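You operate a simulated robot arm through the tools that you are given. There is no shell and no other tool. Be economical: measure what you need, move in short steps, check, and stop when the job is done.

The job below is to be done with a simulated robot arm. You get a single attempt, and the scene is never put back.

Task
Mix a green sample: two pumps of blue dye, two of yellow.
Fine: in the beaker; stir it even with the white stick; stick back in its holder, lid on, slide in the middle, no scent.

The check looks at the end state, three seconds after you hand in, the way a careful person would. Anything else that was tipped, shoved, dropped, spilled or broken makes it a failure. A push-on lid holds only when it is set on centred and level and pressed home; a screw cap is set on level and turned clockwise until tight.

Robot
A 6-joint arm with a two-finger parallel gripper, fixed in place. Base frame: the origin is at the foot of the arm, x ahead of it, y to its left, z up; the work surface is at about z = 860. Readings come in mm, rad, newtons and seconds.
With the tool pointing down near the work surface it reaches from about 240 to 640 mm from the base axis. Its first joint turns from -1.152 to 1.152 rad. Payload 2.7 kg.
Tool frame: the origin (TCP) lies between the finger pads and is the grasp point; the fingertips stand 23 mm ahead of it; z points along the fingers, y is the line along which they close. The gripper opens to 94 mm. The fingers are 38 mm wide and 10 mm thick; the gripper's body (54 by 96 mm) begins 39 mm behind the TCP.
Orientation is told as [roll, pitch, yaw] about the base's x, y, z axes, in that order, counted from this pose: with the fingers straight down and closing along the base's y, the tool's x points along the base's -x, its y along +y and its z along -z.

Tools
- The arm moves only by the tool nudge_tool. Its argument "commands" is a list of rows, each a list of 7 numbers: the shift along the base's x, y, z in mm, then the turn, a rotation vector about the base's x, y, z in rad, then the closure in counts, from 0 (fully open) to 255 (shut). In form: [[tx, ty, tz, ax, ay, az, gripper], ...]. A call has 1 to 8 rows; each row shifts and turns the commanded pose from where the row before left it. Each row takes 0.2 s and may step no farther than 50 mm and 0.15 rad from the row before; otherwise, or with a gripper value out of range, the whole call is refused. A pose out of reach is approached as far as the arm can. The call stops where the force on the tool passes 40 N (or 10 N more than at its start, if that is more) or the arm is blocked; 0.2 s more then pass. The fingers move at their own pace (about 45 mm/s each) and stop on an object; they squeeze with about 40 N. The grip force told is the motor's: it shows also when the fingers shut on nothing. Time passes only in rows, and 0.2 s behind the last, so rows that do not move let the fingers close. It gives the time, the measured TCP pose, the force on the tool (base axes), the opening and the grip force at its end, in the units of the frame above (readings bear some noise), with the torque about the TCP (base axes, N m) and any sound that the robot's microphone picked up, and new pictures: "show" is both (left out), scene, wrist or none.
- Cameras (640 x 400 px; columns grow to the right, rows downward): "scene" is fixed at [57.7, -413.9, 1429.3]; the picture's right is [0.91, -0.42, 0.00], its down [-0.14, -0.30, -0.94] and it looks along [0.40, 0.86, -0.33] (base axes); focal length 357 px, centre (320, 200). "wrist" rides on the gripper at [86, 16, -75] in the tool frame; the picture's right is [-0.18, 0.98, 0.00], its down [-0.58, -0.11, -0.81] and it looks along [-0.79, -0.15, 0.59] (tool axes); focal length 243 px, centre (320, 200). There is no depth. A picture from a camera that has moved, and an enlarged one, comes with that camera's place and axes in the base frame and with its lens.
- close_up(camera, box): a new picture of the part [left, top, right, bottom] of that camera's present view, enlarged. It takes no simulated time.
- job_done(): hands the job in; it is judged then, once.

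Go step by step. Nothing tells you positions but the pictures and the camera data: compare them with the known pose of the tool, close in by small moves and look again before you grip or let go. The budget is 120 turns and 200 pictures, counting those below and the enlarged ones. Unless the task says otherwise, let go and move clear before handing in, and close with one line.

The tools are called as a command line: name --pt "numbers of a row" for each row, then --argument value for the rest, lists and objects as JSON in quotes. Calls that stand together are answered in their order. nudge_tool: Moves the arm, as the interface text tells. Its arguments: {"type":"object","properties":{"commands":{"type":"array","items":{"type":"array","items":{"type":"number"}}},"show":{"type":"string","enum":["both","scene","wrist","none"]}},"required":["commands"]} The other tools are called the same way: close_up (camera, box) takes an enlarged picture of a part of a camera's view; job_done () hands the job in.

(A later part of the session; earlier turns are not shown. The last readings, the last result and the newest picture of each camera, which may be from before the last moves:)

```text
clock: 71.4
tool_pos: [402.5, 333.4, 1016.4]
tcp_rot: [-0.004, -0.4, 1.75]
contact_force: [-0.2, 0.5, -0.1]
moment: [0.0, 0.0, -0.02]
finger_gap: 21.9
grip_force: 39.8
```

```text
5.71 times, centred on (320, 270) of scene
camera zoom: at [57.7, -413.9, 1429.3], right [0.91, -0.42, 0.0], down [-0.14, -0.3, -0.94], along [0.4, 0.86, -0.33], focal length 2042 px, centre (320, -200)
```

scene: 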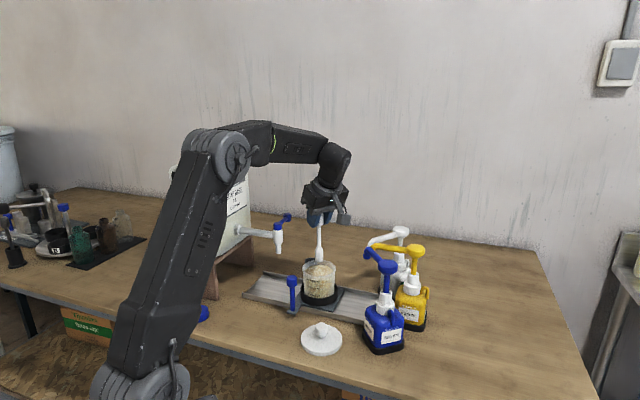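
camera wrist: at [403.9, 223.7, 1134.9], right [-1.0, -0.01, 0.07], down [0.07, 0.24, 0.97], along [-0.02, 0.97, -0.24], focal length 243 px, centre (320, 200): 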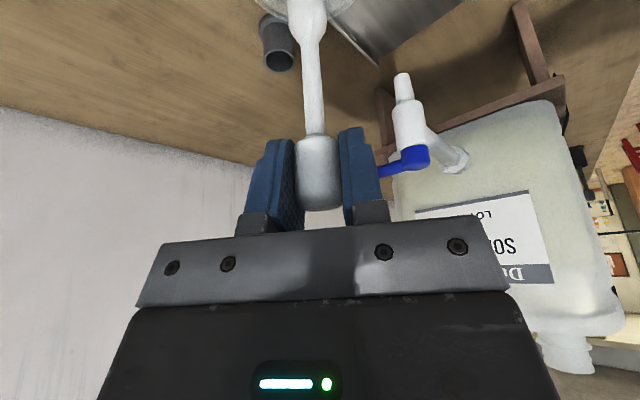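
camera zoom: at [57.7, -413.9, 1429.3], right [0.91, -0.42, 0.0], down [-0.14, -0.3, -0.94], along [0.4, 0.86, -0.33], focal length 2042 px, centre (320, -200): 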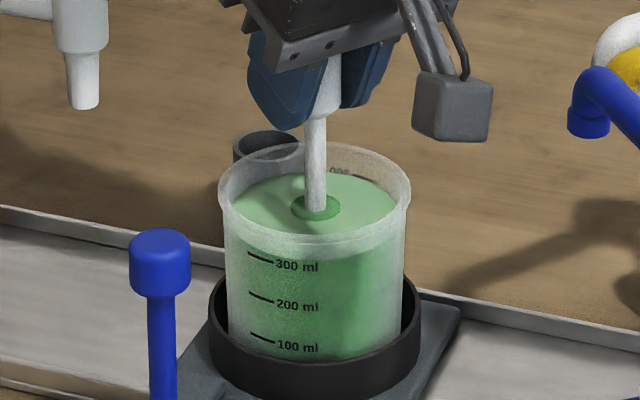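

The colour is even. I'll raise the stick out and pause over the beaker so it can drip.

nudge_tool --pt "0 0 12 0 0 0 255" --pt "0 0 12 0 0 0 255" --pt "0 0 12 0 0 0 255" --pt "0 0 10 0 0 0 255" --pt "0 0 10 0 0 0 255" --pt "0 0 0 0 0 0 255" --pt "0 0 0 0 0 0 255" --pt "0 0 0 0 0 0 255" --show "none"

nudge_tool --pt "0 0 14 0 0 0 255" --pt "0 0 15 0 0 0 255" --pt "0 0 0 0 0 0 255" --pt "0 0 0 0 0 0 255" --pt "0 0 0 0 0 0 255" --pt "0 0 0 0 0 0 255" --pt "0 0 0 0 0 0 255" --pt "0 0 0 0 0 0 255" --show "none"

close_up --camera "scene" --box '[280, 215, 360, 285]'

```text
clock: 73.2
tool_pos: [399.8, 333.4, 1072.2]
tcp_rot: [-0.003, -0.401, 1.749]
contact_force: [0.5, -0.3, -0.5]
moment: [-0.02, -0.03, 0.04]
finger_gap: 21.7
grip_force: 40.4
```

```text
clock: 75.0
tool_pos: [400.6, 335.0, 1099.4]
tcp_rot: [-0.003, -0.399, 1.748]
contact_force: [0.6, 0.8, 0.2]
moment: [0.01, -0.01, 0.0]
finger_gap: 22.0
grip_force: 40.6
```

```text
5.71 times, centred on (320, 250) of scene
camera zoom: at [57.7, -413.9, 1429.3], right [0.91, -0.42, 0.0], down [-0.14, -0.3, -0.94], along [0.4, 0.86, -0.33], focal length 2042 px, centre (320, -86)
```

zoom: 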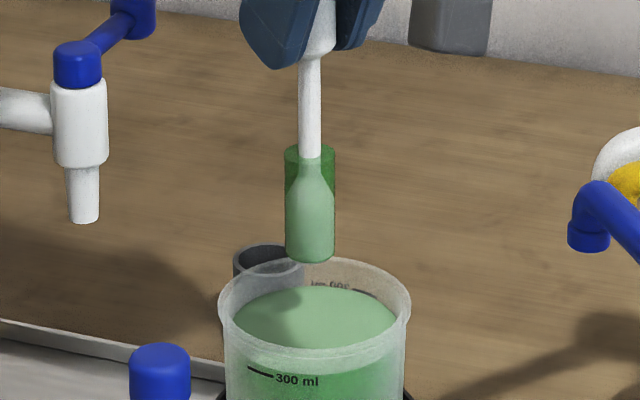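

The paddle carries a film of liquid. I'll wait a few seconds to see whether it drips off.

nudge_tool --pt "0 0 0 0 0 0 255" --pt "0 0 0 0 0 0 255" --pt "0 0 0 0 0 0 255" --pt "0 0 0 0 0 0 255" --pt "0 0 0 0 0 0 255" --pt "0 0 0 0 0 0 255" --pt "0 0 0 0 0 0 255" --pt "0 0 0 0 0 0 255" --show "none"

nudge_tool --pt "0 0 0 0 0 0 255" --pt "0 0 0 0 0 0 255" --pt "0 0 0 0 0 0 255" --pt "0 0 0 0 0 0 255" --pt "0 0 0 0 0 0 255" --pt "0 0 0 0 0 0 255" --pt "0 0 0 0 0 0 255" --pt "0 0 0 0 0 0 255" --show "none"

close_up --camera "scene" --box '[280, 215, 360, 285]'

```text
clock: 76.8
tool_pos: [399.0, 333.8, 1099.3]
tcp_rot: [-0.002, -0.399, 1.749]
contact_force: [-0.8, 0.2, 0.1]
moment: [-0.04, -0.03, 0.0]
finger_gap: 22.0
grip_force: 39.9
```

```text
clock: 78.6
tool_pos: [400.4, 334.5, 1100.7]
tcp_rot: [-0.005, -0.399, 1.747]
contact_force: [-0.8, 0.4, 0.7]
moment: [0.0, -0.01, 0.0]
finger_gap: 22.0
grip_force: 40.1
```

```text
5.71 times, centred on (320, 250) of scene
camera zoom: at [57.7, -413.9, 1429.3], right [0.91, -0.42, 0.0], down [-0.14, -0.3, -0.94], along [0.4, 0.86, -0.33], focal length 2042 px, centre (320, -86)
```

zoom: 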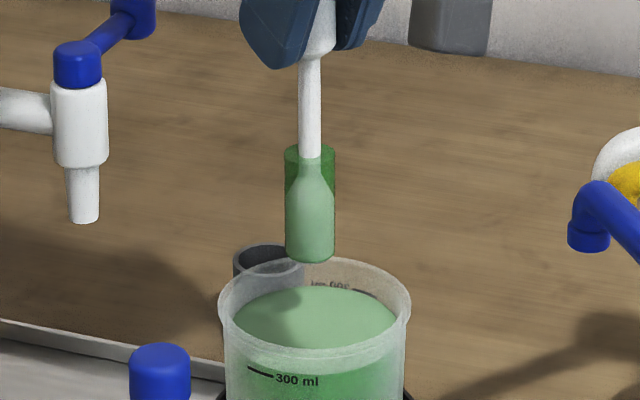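

The film is stable with no dripping. I'll go back over the holder along the reverse of the outbound path.

nudge_tool --pt "7 24 0 0 0 0 255" --pt "7 24 0 0 0 0 255" --pt "7 24 0 0 0 0 255" --pt "7 24 0 0 0 0 255" --pt "7 20 0 0 0 0 255" --pt "0 9 -14 0 0 0 255" --pt "0 6 -14 0 0 0 255" --pt "0 0 -9 0 0 0 255" --show "none"

nudge_tool --pt "0 0 0 0 0 0 255" --show "wrist"

close_up --camera "scene" --box '[270, 190, 350, 270]'

```text
clock: 80.4
tool_pos: [435.4, 466.2, 1064.0]
tcp_rot: [-0.004, -0.399, 1.75]
contact_force: [-0.9, -0.3, -0.6]
moment: [-0.03, 0.01, -0.01]
finger_gap: 21.9
grip_force: 39.3
```

```text
clock: 80.8
tool_pos: [436.0, 465.7, 1064.1]
tcp_rot: [-0.003, -0.399, 1.748]
contact_force: [-0.2, 0.8, 0.8]
moment: [0.01, -0.04, 0.0]
finger_gap: 22.0
grip_force: 40.0
camera wrist: at [438.7, 356.5, 1100.2], right [-1.0, -0.01, 0.07], down [0.07, 0.24, 0.97], along [-0.02, 0.97, -0.24], focal length 243 px, centre (320, 200)
```

wrist: 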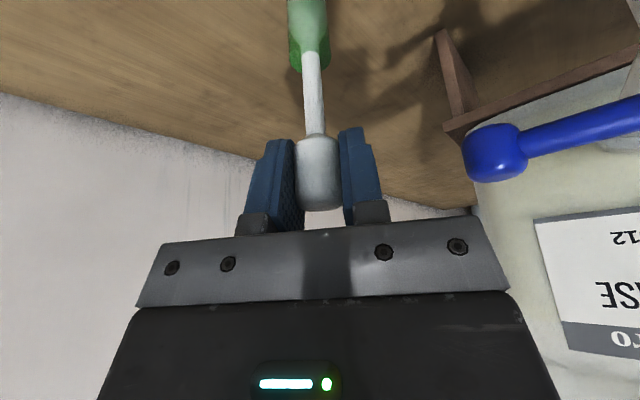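

```text
5.00 times, centred on (310, 230) of scene
camera zoom: at [57.7, -413.9, 1429.3], right [0.91, -0.42, 0.0], down [-0.14, -0.3, -0.94], along [0.4, 0.86, -0.33], focal length 1787 px, centre (370, 50)
```

zoom: 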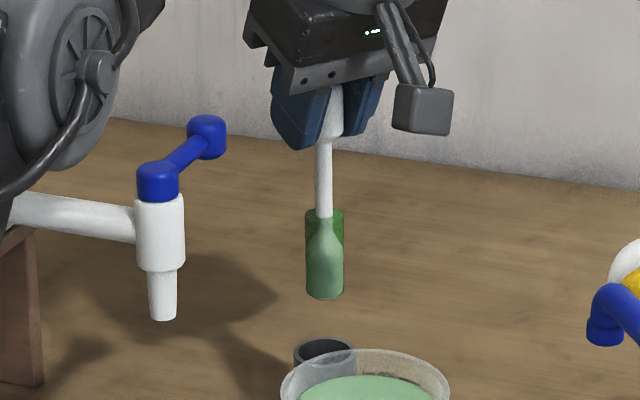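

The stick is aligned above the holder. I'll lower it in slowly to its original height.

nudge_tool --pt "0 0 -12 0 0 0 255" --pt "0 0 -12 0 0 0 255" --pt "0 0 -12 0 0 0 255" --pt "0 0 -12 0 0 0 255" --pt "0 0 -10 0 0 0 255" --pt "0 0 -10 0 0 0 255" --pt "0 0 -7 0 0 0 255" --pt "0 0 0 0 0 0 255" --show "wrist"

close_up --camera "scene" --box '[270, 190, 350, 270]'

```text
clock: 82.6
tool_pos: [436.8, 464.8, 989.0]
tcp_rot: [-0.002, -0.4, 1.75]
contact_force: [-0.1, -0.7, -0.7]
moment: [0.0, 0.03, 0.0]
finger_gap: 21.9
grip_force: 40.1
camera wrist: at [440.0, 356.1, 1025.3], right [-1.0, -0.01, 0.07], down [0.07, 0.24, 0.97], along [-0.02, 0.97, -0.24], focal length 243 px, centre (320, 200)
```

wrist: 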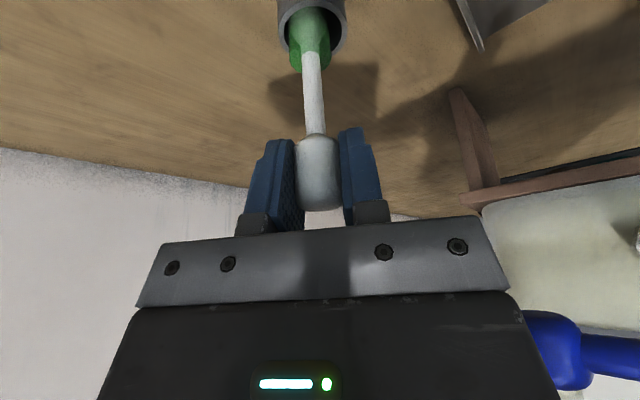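

```text
5.00 times, centred on (310, 230) of scene
camera zoom: at [57.7, -413.9, 1429.3], right [0.91, -0.42, 0.0], down [-0.14, -0.3, -0.94], along [0.4, 0.86, -0.33], focal length 1787 px, centre (370, 50)
```

zoom: 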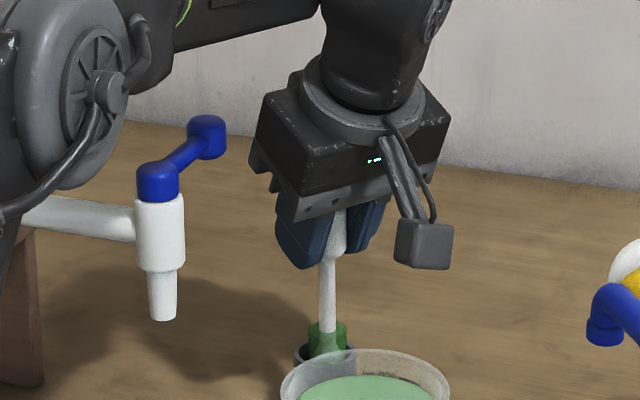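

The stick is back in its holder at its original height. I'll release to a ~60 mm opening, then rise straight up.

nudge_tool --pt "0 0 0 0 0 0 90" --pt "0 0 0 0 0 0 90" --pt "0 0 0 0 0 0 90" --pt "0 0 0 0 0 0 90" --pt "0 0 20 0 0 0 90" --pt "0 0 25 0 0 0 90" --pt "0 -5 25 0 0 0 90" --pt "0 -15 25 0 0 0 90" --show "none"

close_up --camera "scene" --box '[270, 190, 350, 270]'

```text
clock: 84.4
tool_pos: [436.8, 444.6, 1085.4]
tcp_rot: [-0.003, -0.4, 1.748]
contact_force: [-0.6, 0.0, -0.8]
moment: [0.04, 0.01, -0.01]
finger_gap: 60.8
grip_force: 0.0
```

```text
5.00 times, centred on (310, 230) of scene
camera zoom: at [57.7, -413.9, 1429.3], right [0.91, -0.42, 0.0], down [-0.14, -0.3, -0.94], along [0.4, 0.86, -0.33], focal length 1787 px, centre (370, 50)
```

zoom: 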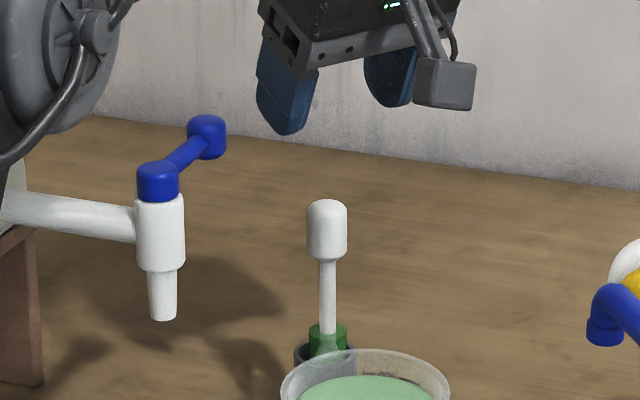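

The stick stands in its holder. Next is the lid near (338, 180). I'll straighten the tool, yaw back, and hover over it.

nudge_tool --pt "0 -30 20 -0.131 -0.024 0 90" --pt "0 -30 20 -0.131 -0.024 0 90" --pt "-5 -30 5 -0.131 -0.024 0 90" --pt "-15 -30 0 0 0 -0.137 60" --pt "-15 -30 0 0 0 -0.137 60" --pt "-15 -30 0 0 0 -0.137 60" --pt "-15 -30 0 0 0 -0.137 60" --pt "-15 -30 0 0 0 -0.137 60" --show "none"

nudge_tool --pt "-10 -12 -30 0 0 -0.137 60" --pt "-10 -12 -40 0 0 -0.138 60" --pt "0 0 -30 0 0 0 60" --pt "0 0 0 0 0 0 60"

close_up --camera "scene" --box '[250, 240, 410, 360]'

```text
clock: 86.2
tool_pos: [355.9, 204.4, 1128.6]
tcp_rot: [-0.007, 0.001, 1.06]
contact_force: [0.3, -0.9, -0.3]
moment: [-0.02, 0.0, 0.02]
finger_gap: 72.0
grip_force: 0.0
```

```text
clock: 87.2
tool_pos: [333.8, 181.1, 1028.8]
tcp_rot: [-0.006, 0.001, 0.786]
contact_force: [-0.5, 0.5, -0.3]
moment: [-0.01, -0.03, 0.01]
finger_gap: 71.7
grip_force: 0.1
camera wrist: at [262.0, 132.9, 1103.4], right [-0.57, 0.82, -0.01], down [0.48, 0.34, 0.81], along [0.67, 0.45, -0.59], focal length 243 px, centre (320, 200)
```

scene: 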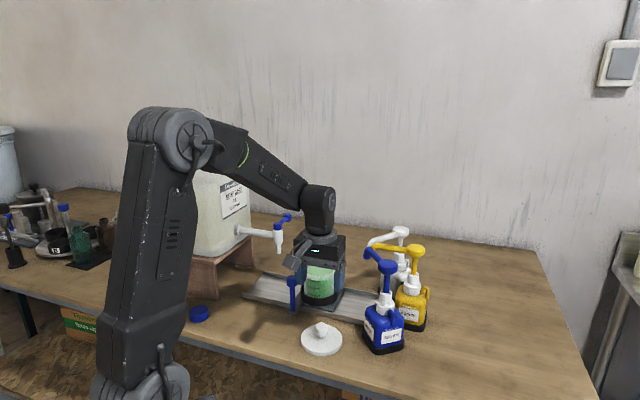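
wrist: 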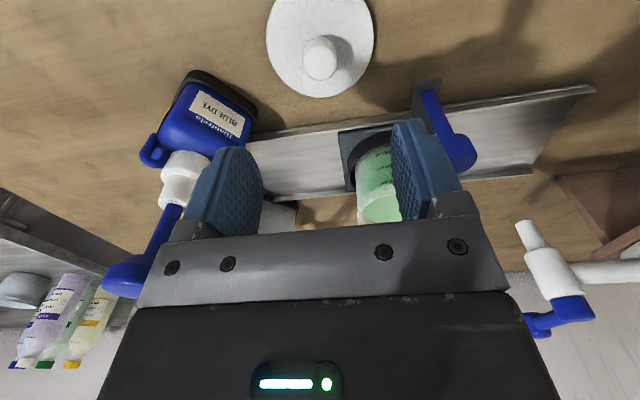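

```text
3.33 times, centred on (330, 300) of scene
camera zoom: at [57.7, -413.9, 1429.3], right [0.91, -0.42, 0.0], down [-0.14, -0.3, -0.94], along [0.4, 0.86, -0.33], focal length 1191 px, centre (287, -133)
```

zoom: 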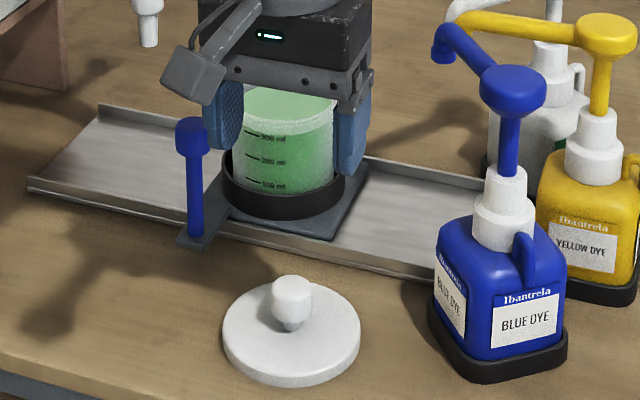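

The lid knob is near (340, 184, 894). I'll centre over it and lower partway.

nudge_tool --pt "6 3 -40 0 0 0 90" --pt "0 0 -38 0 0 0 90" --pt "0 0 0 0 0 0 90"

close_up --camera "scene" --box '[250, 240, 410, 360]'

```text
clock: 88.0
tool_pos: [343.2, 185.6, 951.2]
tcp_rot: [-0.007, 0.0, 0.789]
contact_force: [-0.7, -0.1, 0.3]
moment: [-0.02, -0.01, 0.0]
finger_gap: 60.8
grip_force: 0.1
camera wrist: at [270.4, 136.5, 1025.7], right [-0.57, 0.82, -0.01], down [0.48, 0.34, 0.81], along [0.67, 0.46, -0.59], focal length 243 px, centre (320, 200)
```

scene: 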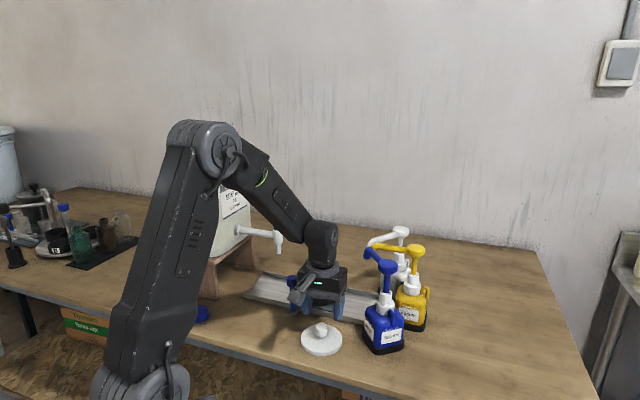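
wrist: 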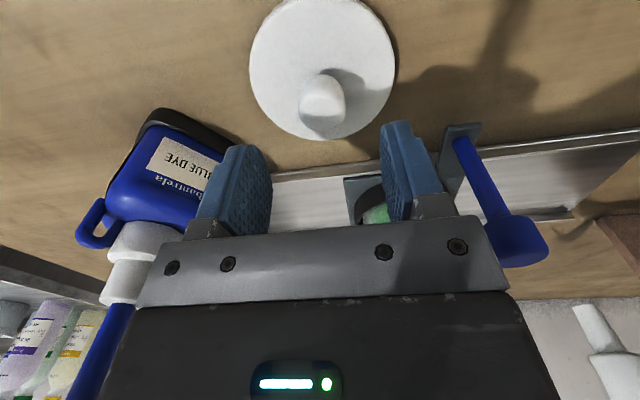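

```text
3.33 times, centred on (330, 300) of scene
camera zoom: at [57.7, -413.9, 1429.3], right [0.91, -0.42, 0.0], down [-0.14, -0.3, -0.94], along [0.4, 0.86, -0.33], focal length 1191 px, centre (287, -133)
```

zoom: 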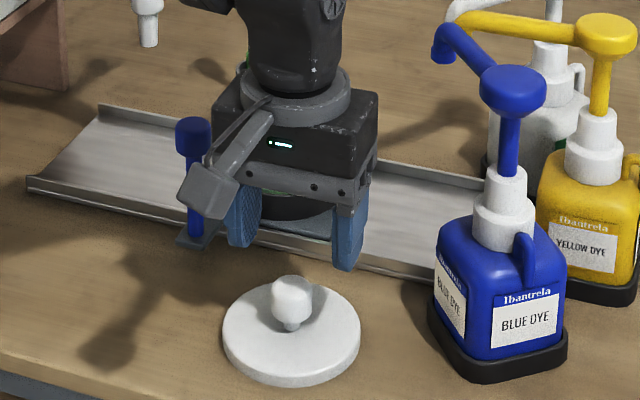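

The knob is about 4 mm nearer the base. I'll correct, descend to z ≈ 902, and grip.

nudge_tool --pt "-4 -2 -20 0 0 0 90" --pt "0 0 -20 0 0 0 90" --pt "0 0 -9 0 0 0 90" --pt "0 0 0 0 0 0 90"

close_up --camera "scene" --box '[250, 240, 410, 360]'

```text
clock: 89.0
tool_pos: [338.5, 182.8, 902.1]
tcp_rot: [-0.005, 0.0, 0.789]
contact_force: [-0.4, -0.3, 0.3]
moment: [-0.02, 0.02, 0.01]
finger_gap: 61.0
grip_force: 0.1
camera wrist: at [265.7, 133.9, 976.8], right [-0.57, 0.82, -0.01], down [0.48, 0.34, 0.81], along [0.67, 0.46, -0.59], focal length 243 px, centre (320, 200)
```

scene: 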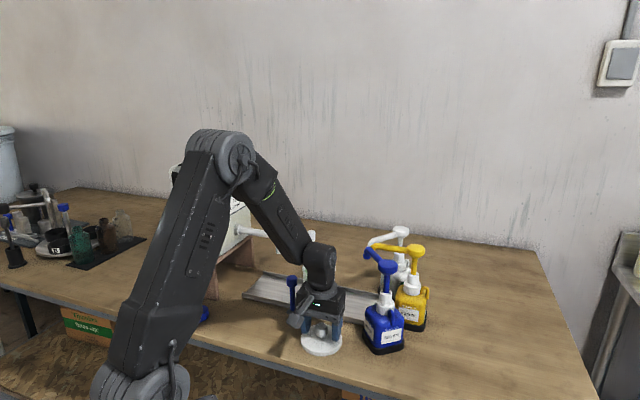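
wrist: 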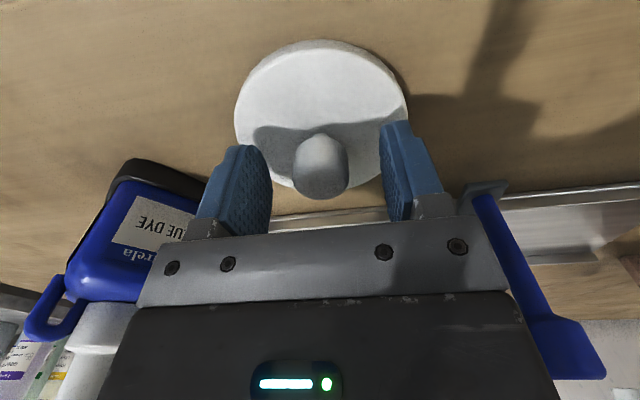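

```text
3.33 times, centred on (330, 300) of scene
camera zoom: at [57.7, -413.9, 1429.3], right [0.91, -0.42, 0.0], down [-0.14, -0.3, -0.94], along [0.4, 0.86, -0.33], focal length 1191 px, centre (287, -133)
```

zoom: 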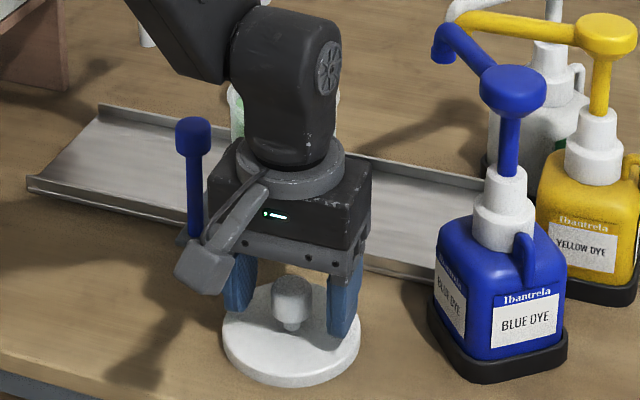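

Centred. I'll lower 3 mm and close on the knob.

nudge_tool --pt "0 0 -3 0 0 0 90" --pt "0 0 0 0 0 0 255" --pt "0 0 0 0 0 0 255" --pt "0 0 0 0 0 0 255" --pt "0 0 0 0 0 0 255" --show "wrist"

```text
clock: 90.2
tool_pos: [339.0, 182.7, 898.8]
tcp_rot: [-0.007, 0.001, 0.79]
contact_force: [-1.1, 0.4, 0.6]
moment: [0.07, 0.08, -0.01]
finger_gap: 26.3
grip_force: 39.7
camera wrist: at [266.1, 134.1, 974.5], right [-0.57, 0.82, -0.01], down [0.48, 0.34, 0.81], along [0.67, 0.46, -0.59], focal length 243 px, centre (320, 200)
```

wrist: 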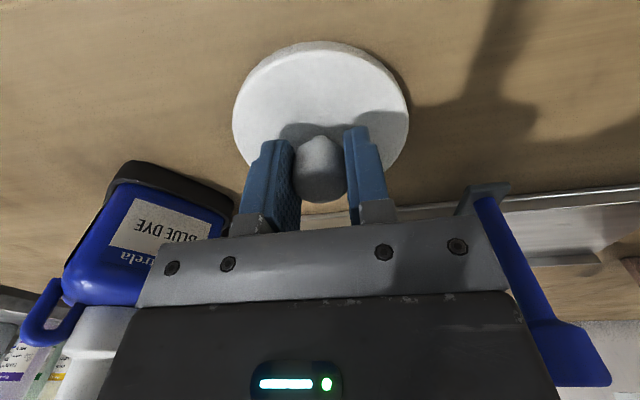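

The lid knob is gripped. I'll lift straight up and carry it over toward the beaker.

nudge_tool --pt "0 0 15 0 0 0 255" --pt "0 0 30 0 0 0 255" --pt "0 0 40 0 0 0 255" --pt "0 0 40 0 0 0 255" --pt "0 0 35 0 0 0 255" --pt "15 35 0 0 0 0 255" --pt "15 35 0 0 0 0 255" --pt "15 35 0 0 0 0 255" --show "none"

nudge_tool --pt "10 25 -10 0 0 0 255" --pt "7 18 -10 0 0 0 255" --pt "0 0 0 0 0 0 255"

close_up --camera "scene" --box '[270, 220, 370, 310]'

```text
clock: 92.0
tool_pos: [383.0, 287.9, 1057.6]
tcp_rot: [-0.005, 0.001, 0.789]
contact_force: [-0.4, 0.2, 0.4]
moment: [0.03, -0.02, 0.01]
finger_gap: 26.1
grip_force: 39.7
```

```text
clock: 92.8
tool_pos: [399.4, 332.8, 1037.9]
tcp_rot: [-0.004, -0.001, 0.789]
contact_force: [0.4, -0.2, 0.5]
moment: [0.0, 0.0, 0.02]
finger_gap: 26.1
grip_force: 39.8
camera wrist: at [327.2, 282.8, 1113.7], right [-0.57, 0.82, -0.01], down [0.48, 0.34, 0.81], along [0.67, 0.46, -0.59], focal length 243 px, centre (320, 200)
```

scene: 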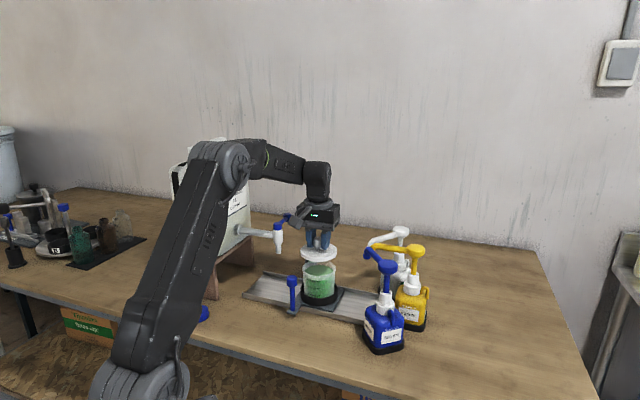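
wrist: 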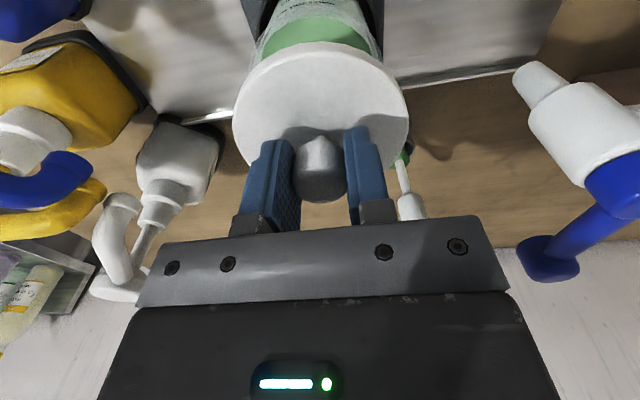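

```text
4.44 times, centred on (320, 265) of scene
camera zoom: at [57.7, -413.9, 1429.3], right [0.91, -0.42, 0.0], down [-0.14, -0.3, -0.94], along [0.4, 0.86, -0.33], focal length 1588 px, centre (320, -89)
```

zoom: 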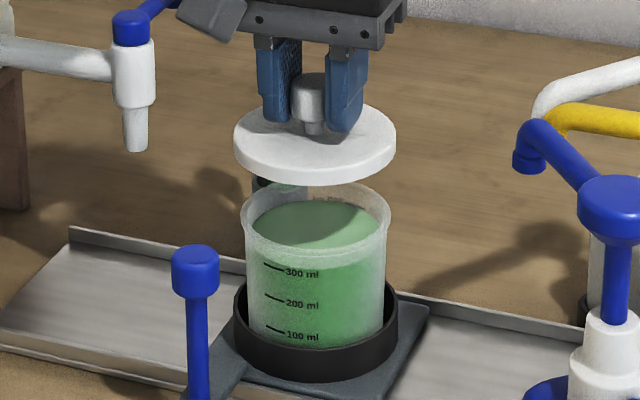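

Lateral alignment looks good. I'll lower to about 10 mm above the rim and check centring in the depth direction.

nudge_tool --pt "0 0 -15 0 0 0 255" --pt "0 0 -15 0 0 0 255" --pt "0 0 0 0 0 0 255" --show "wrist"

close_up --camera "scene" --box '[285, 240, 355, 285]'

close_up --camera "wrist" --box '[220, 0, 420, 125]'

```text
clock: 93.6
tool_pos: [402.3, 331.6, 1007.8]
tcp_rot: [-0.006, 0.0, 0.789]
contact_force: [0.1, 0.3, -0.5]
moment: [0.02, 0.0, 0.0]
finger_gap: 26.3
grip_force: 40.0
camera wrist: at [329.0, 282.0, 1083.8], right [-0.57, 0.82, -0.01], down [0.48, 0.34, 0.81], along [0.67, 0.46, -0.59], focal length 243 px, centre (320, 200)
```

wrist: 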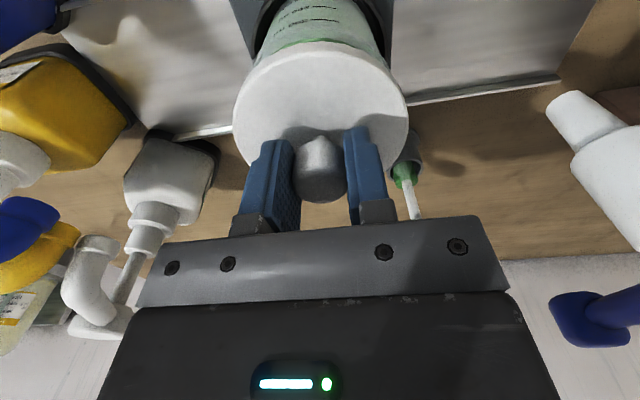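

```text
8.89 times, centred on (320, 262) of scene
camera zoom: at [57.7, -413.9, 1429.3], right [0.91, -0.42, 0.0], down [-0.14, -0.3, -0.94], along [0.4, 0.86, -0.33], focal length 3177 px, centre (320, -356)
```

zoom: 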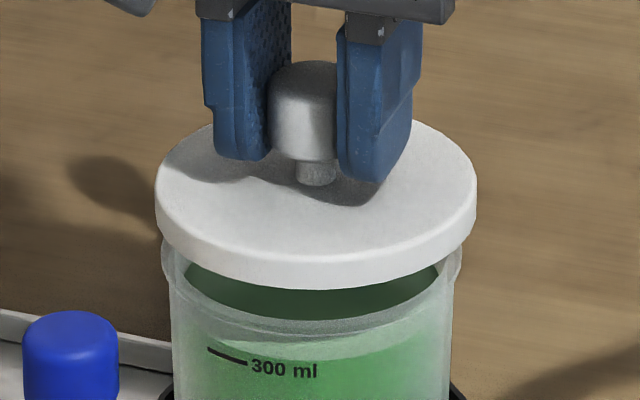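

```text
3.20 times, centred on (320, 62) of wrist
camera zoom: at [329.0, 282.0, 1083.8], right [-0.57, 0.82, -0.01], down [0.48, 0.34, 0.81], along [0.67, 0.46, -0.59], focal length 776 px, centre (320, 640)
```

zoom: 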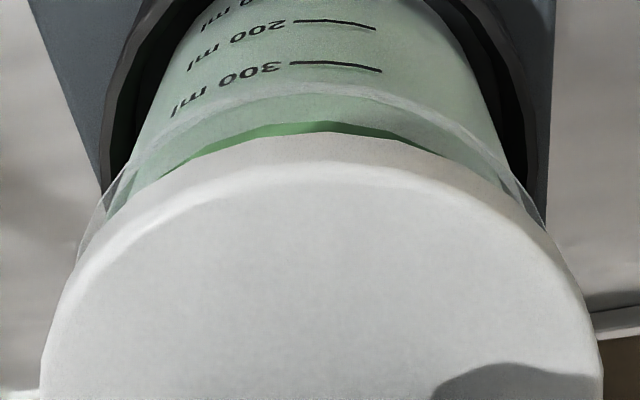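

The lid and rim look a few mm apart in depth. I'll nudge (+1.5, +2), lower more, and look again.

nudge_tool --pt "1.5 2 -6 0 0 0 255" --pt "0 0 -5 0 0 0 255" --pt "0 0 0 0 0 0 255" --pt "0 0 0 0 0 0 255" --show "none"

close_up --camera "scene" --box '[285, 240, 355, 285]'

close_up --camera "wrist" --box '[220, 0, 420, 125]'

```text
clock: 94.6
tool_pos: [401.4, 332.0, 997.1]
tcp_rot: [-0.005, 0.0, 0.788]
contact_force: [0.0, 0.8, -0.9]
moment: [0.03, -0.01, 0.01]
finger_gap: 26.1
grip_force: 40.1
```

```text
8.89 times, centred on (320, 262) of scene
camera zoom: at [57.7, -413.9, 1429.3], right [0.91, -0.42, 0.0], down [-0.14, -0.3, -0.94], along [0.4, 0.86, -0.33], focal length 3177 px, centre (320, -356)
```

zoom: 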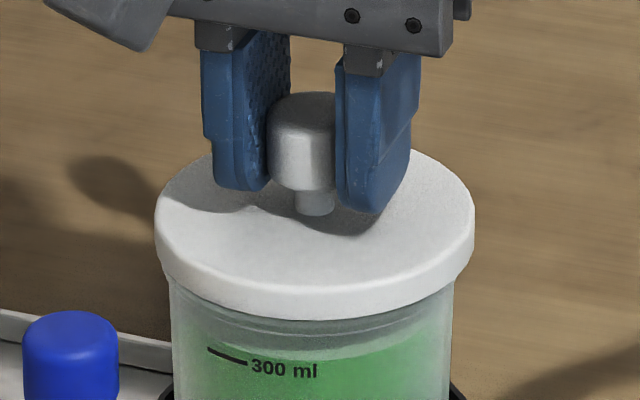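

```text
3.20 times, centred on (320, 62) of wrist
camera zoom: at [329.3, 283.5, 1073.1], right [-0.57, 0.82, -0.01], down [0.48, 0.34, 0.81], along [0.67, 0.46, -0.59], focal length 776 px, centre (320, 640)
```

zoom: 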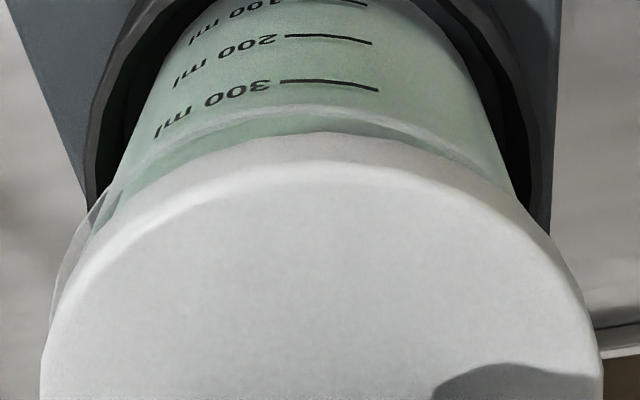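

The lid and rim are within about 1–2 mm in both views. I'll lower gently in small steps, watching force and torque.

nudge_tool --pt "-0.5 -0.5 -2 0 0 0 255" --pt "0 0 -2 0 0 0 255" --pt "0 0 -1.5 0 0 0 255" --pt "0 0 0 0 0 0 255" --show "none"

close_up --camera "scene" --box '[285, 240, 355, 285]'

close_up --camera "wrist" --box '[220, 0, 420, 125]'

```text
clock: 95.6
tool_pos: [401.7, 332.3, 993.8]
tcp_rot: [-0.007, -0.006, 0.791]
contact_force: [1.2, 3.5, 27.1]
moment: [-0.41, 0.71, -0.01]
finger_gap: 26.3
grip_force: 40.7
```

```text
8.89 times, centred on (320, 262) of scene
camera zoom: at [57.4, -414.1, 1429.2], right [0.91, -0.42, 0.0], down [-0.14, -0.3, -0.94], along [0.4, 0.86, -0.33], focal length 3177 px, centre (320, -356)
```

zoom: 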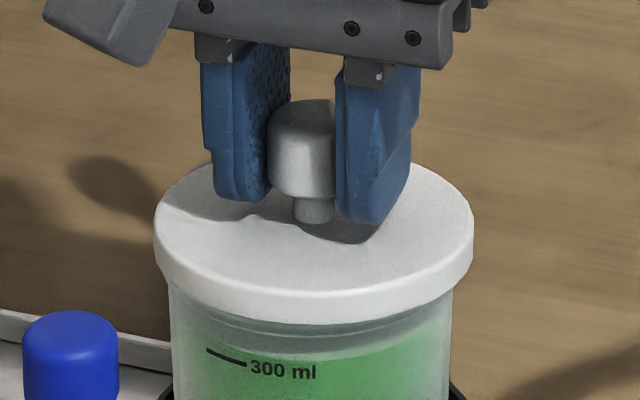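

```text
3.20 times, centred on (320, 62) of wrist
camera zoom: at [328.8, 283.2, 1069.0], right [-0.57, 0.82, 0.0], down [0.48, 0.34, 0.81], along [0.67, 0.46, -0.58], focal length 776 px, centre (320, 640)
```

zoom: 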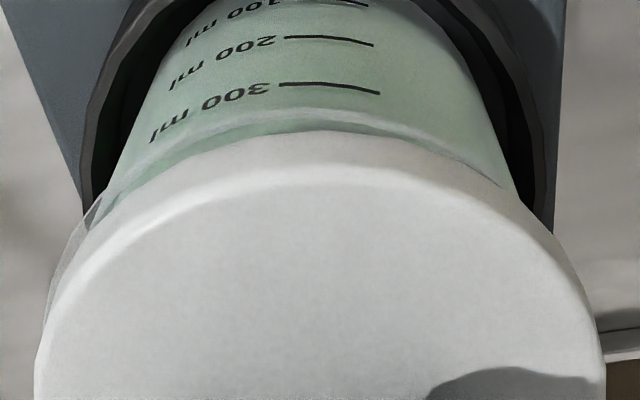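

The lid touches on its base side, as the torque shows, so it sits slightly too far out. I'll lift 5 mm, shift (−2, −2), and retry gently.

nudge_tool --pt "0 0 5 0 0 0 255" --pt "-2 -2 0 0 0 0 255" --pt "0 0 0 0 0 0 255" --pt "0 0 -2 0 0 0 255" --pt "0 0 -1.5 0 0 0 255" --pt "0 0 -1.5 0 0 0 255" --pt "0 0 0 0 0 0 255" --show "none"

close_up --camera "scene" --box '[285, 240, 355, 285]'

close_up --camera "wrist" --box '[220, 0, 420, 125]'

```text
clock: 97.2
tool_pos: [399.1, 328.6, 992.3]
tcp_rot: [-0.007, 0.001, 0.789]
contact_force: [-0.9, -3.0, 15.8]
moment: [-0.83, 0.16, -0.07]
finger_gap: 25.8
grip_force: 40.0
```

```text
8.89 times, centred on (320, 262) of scene
camera zoom: at [57.4, -414.1, 1429.2], right [0.91, -0.42, 0.0], down [-0.14, -0.3, -0.94], along [0.4, 0.86, -0.33], focal length 3177 px, centre (320, -356)
```

zoom: 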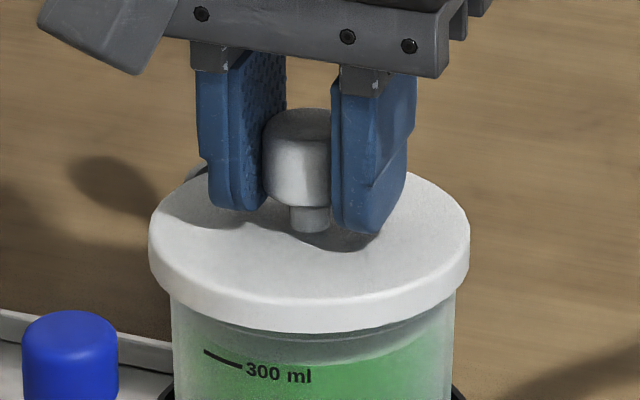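

```text
3.20 times, centred on (320, 62) of wrist
camera zoom: at [326.3, 280.4, 1068.6], right [-0.57, 0.82, -0.01], down [0.48, 0.34, 0.81], along [0.67, 0.46, -0.59], focal length 776 px, centre (320, 640)
```

zoom: 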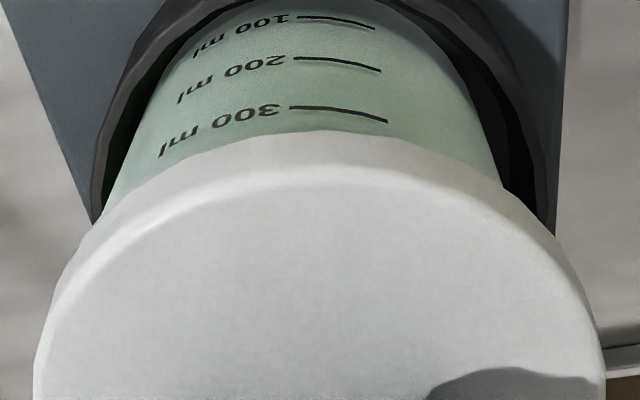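

Contact is now on the −y side and the lid sits a touch left in the scene view. I'll lift, shift (+1, −1.5), and retry.

nudge_tool --pt "0 0 5 0 0 0 255" --pt "1 -1.5 0 0 0 0 255" --pt "0 0 0 0 0 0 255" --pt "0 0 -2 0 0 0 255" --pt "0 0 -1.5 0 0 0 255" --pt "0 0 -1.5 0 0 0 255" --pt "0 0 -1 0 0 0 255" --pt "0 0 0 0 0 0 255" --show "none"

close_up --camera "scene" --box '[285, 240, 355, 285]'

close_up --camera "wrist" --box '[220, 0, 420, 125]'

```text
clock: 99.0
tool_pos: [400.9, 328.7, 992.4]
tcp_rot: [-0.004, -0.004, 0.79]
contact_force: [-1.1, -0.1, 18.9]
moment: [-0.58, 0.7, 0.0]
finger_gap: 26.2
grip_force: 39.9
```

```text
8.89 times, centred on (320, 262) of scene
camera zoom: at [57.5, -414.1, 1429.2], right [0.91, -0.42, 0.0], down [-0.14, -0.3, -0.94], along [0.4, 0.86, -0.33], focal length 3177 px, centre (320, -356)
```

zoom: 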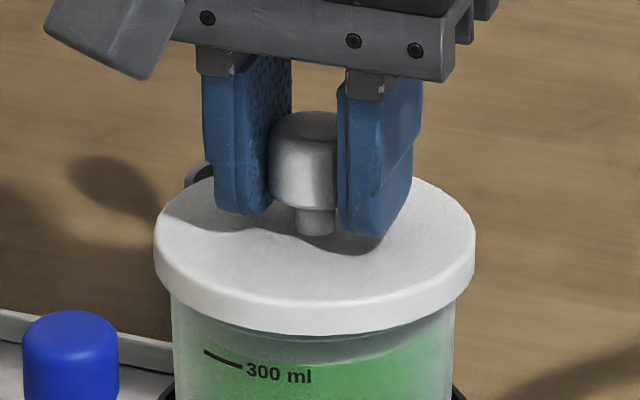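

```text
3.20 times, centred on (320, 62) of wrist
camera zoom: at [327.6, 279.2, 1067.5], right [-0.57, 0.82, -0.01], down [0.48, 0.34, 0.81], along [0.67, 0.46, -0.59], focal length 776 px, centre (320, 640)
```

zoom: 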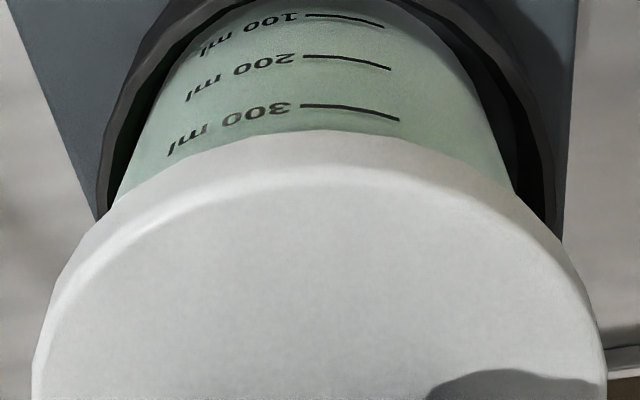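

Contact is again on the base side, and both views suggest about 1.5 mm more toward the base. I'll lift, shift (−1, −1.5), and retry.

nudge_tool --pt "0 0 6 0 0 0 255" --pt "-1 -1.5 0 0 0 0 255" --pt "0 0 0 0 0 0 255" --pt "0 0 -2 0 0 0 255" --pt "0 0 -1.5 0 0 0 255" --pt "0 0 -1.5 0 0 0 255" --pt "0 0 -1 0 0 0 255" --pt "0 0 0 0 0 0 255" --show "none"

close_up --camera "scene" --box '[285, 240, 355, 285]'

close_up --camera "wrist" --box '[220, 0, 420, 125]'

```text
clock: 100.8
tool_pos: [400.1, 326.9, 990.9]
tcp_rot: [-0.006, 0.0, 0.789]
contact_force: [0.1, -0.3, 0.0]
moment: [0.02, 0.02, -0.03]
finger_gap: 26.0
grip_force: 39.8
```

```text
8.89 times, centred on (320, 262) of scene
camera zoom: at [57.7, -413.9, 1429.3], right [0.91, -0.42, 0.0], down [-0.14, -0.3, -0.94], along [0.4, 0.86, -0.33], focal length 3177 px, centre (320, -356)
```

zoom: 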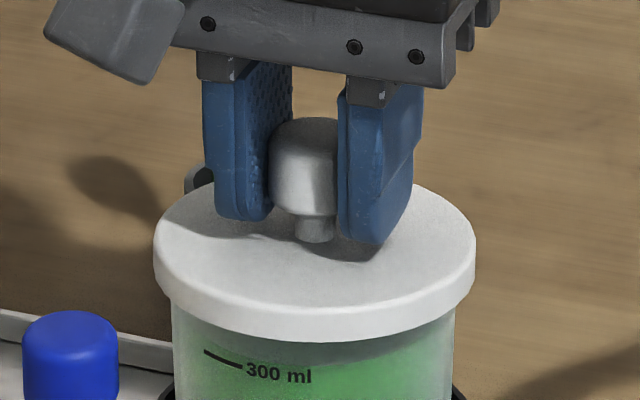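

```text
3.20 times, centred on (320, 62) of wrist
camera zoom: at [327.1, 277.4, 1066.9], right [-0.57, 0.82, -0.01], down [0.48, 0.34, 0.81], along [0.67, 0.46, -0.59], focal length 776 px, centre (320, 640)
```

zoom: 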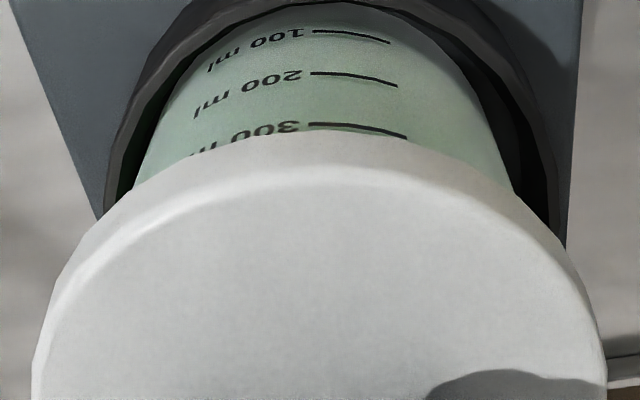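

There is no contact at this height now, so the lid is passing over the rim. I'll continue down.

nudge_tool --pt "0 0 -1.5 0 0 0 255" --pt "0 0 -1.5 0 0 0 255" --pt "0 0 -1.5 0 0 0 255" --pt "0 0 0 0 0 0 255" --show "none"

close_up --camera "scene" --box '[285, 240, 355, 285]'

```text
clock: 101.8
tool_pos: [399.5, 326.5, 990.3]
tcp_rot: [-0.005, -0.008, 0.789]
contact_force: [-0.4, 0.7, 22.2]
moment: [0.72, -0.53, -0.04]
finger_gap: 26.0
grip_force: 40.4
```

```text
8.89 times, centred on (320, 262) of scene
camera zoom: at [57.4, -414.1, 1429.2], right [0.91, -0.42, 0.0], down [-0.14, -0.3, -0.94], along [0.4, 0.86, -0.33], focal length 3177 px, centre (320, -356)
```

zoom: 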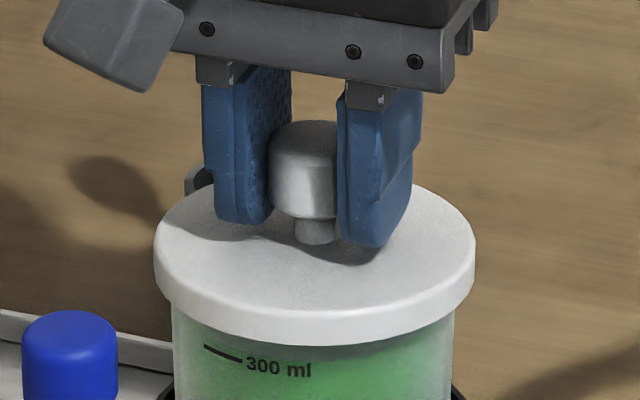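

Contact is now on the far side at a lower height, so I overshot slightly. I'll lift 3 mm, shift (+0.5, +0.7), and press again.

nudge_tool --pt "0 0 4 0 0 0 255" --pt "0.5 0.7 0 0 0 0 255" --pt "0 0 0 0 0 0 255" --pt "0 0 -2 0 0 0 255" --pt "0 0 -1.5 0 0 0 255" --pt "0 0 -1 0 0 0 255" --pt "0 0 0 0 0 0 255" --show "none"

close_up --camera "scene" --box '[285, 240, 355, 285]'

```text
clock: 103.4
tool_pos: [398.3, 327.7, 989.1]
tcp_rot: [-0.006, -0.005, 0.788]
contact_force: [-0.3, -1.1, 27.1]
moment: [0.8, -0.51, 0.0]
finger_gap: 26.4
grip_force: 40.1
heard: snap
```

```text
8.89 times, centred on (320, 262) of scene
camera zoom: at [57.3, -414.2, 1429.2], right [0.91, -0.42, 0.0], down [-0.14, -0.3, -0.94], along [0.4, 0.86, -0.33], focal length 3177 px, centre (320, -356)
```

zoom: 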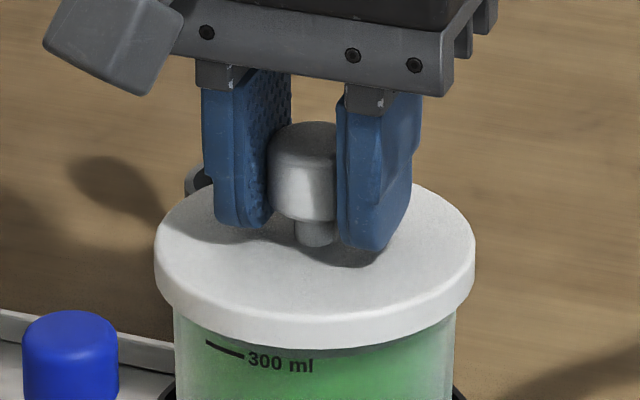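

A snap was heard. I'll press slightly more to confirm it is home.

nudge_tool --pt "0 0 -0.8 0 0 0 255" --pt "0 0 0 0 0 0 255" --show "none"

close_up --camera "wrist" --box '[200, 0, 440, 150]'

```text
clock: 104.0
tool_pos: [400.3, 326.7, 988.4]
tcp_rot: [-0.005, -0.007, 0.79]
contact_force: [-5.0, -4.4, 31.2]
moment: [0.5, -0.17, 0.01]
finger_gap: 26.2
grip_force: 40.1
```

```text
2.67 times, centred on (320, 75) of wrist
camera zoom: at [326.9, 278.3, 1063.3], right [-0.57, 0.82, 0.0], down [0.48, 0.34, 0.81], along [0.67, 0.46, -0.59], focal length 647 px, centre (320, 533)
```

zoom: 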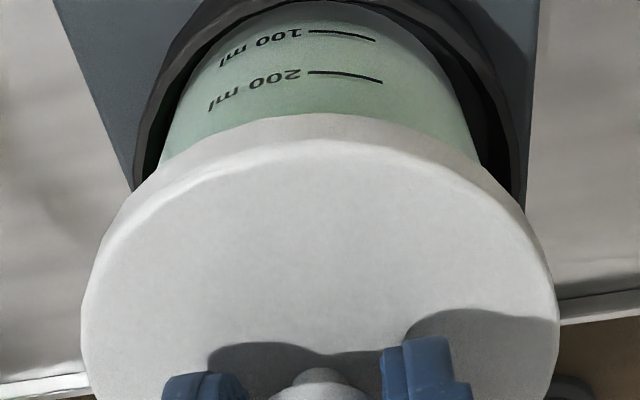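

It seems seated. I'll unload, release, move up, and inspect.

nudge_tool --pt "0 0 2 0 0 0 255" --pt "0 0 0 0 0 0 90" --pt "0 0 0 0 0 0 90" --pt "0 0 0 0 0 0 90" --pt "0 0 0 0 0 0 90" --pt "0 0 25 0 0 0 90" --pt "0 0 40 0 0 0 90" --pt "-15 -15 50 0 0 0 90"

close_up --camera "scene" --box '[275, 225, 365, 315]'

close_up --camera "wrist" --box '[200, 0, 440, 150]'

```text
refused: row 8 steps farther than a row can; nothing moved
```

```text
4.44 times, centred on (320, 270) of scene
camera zoom: at [57.1, -414.4, 1429.1], right [0.91, -0.42, 0.0], down [-0.14, -0.3, -0.94], along [0.4, 0.86, -0.33], focal length 1588 px, centre (320, -111)
```

zoom: 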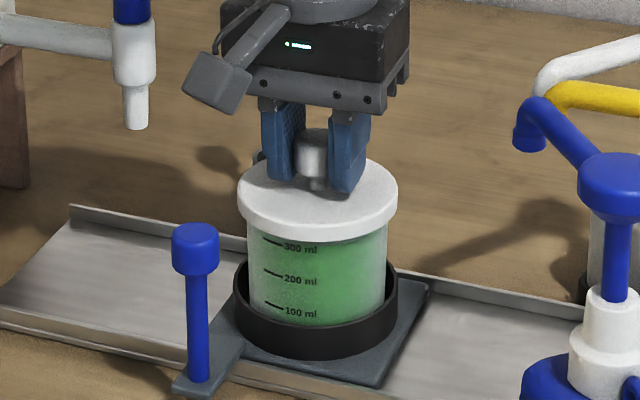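

```text
2.67 times, centred on (320, 75) of wrist
camera zoom: at [326.9, 278.3, 1063.3], right [-0.57, 0.82, 0.0], down [0.48, 0.34, 0.81], along [0.67, 0.46, -0.59], focal length 647 px, centre (320, 533)
```

zoom: 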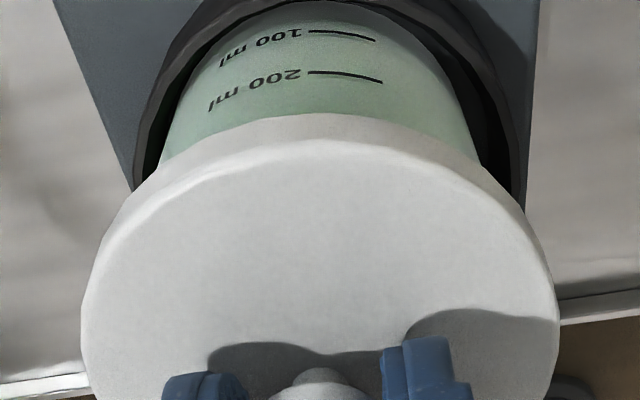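

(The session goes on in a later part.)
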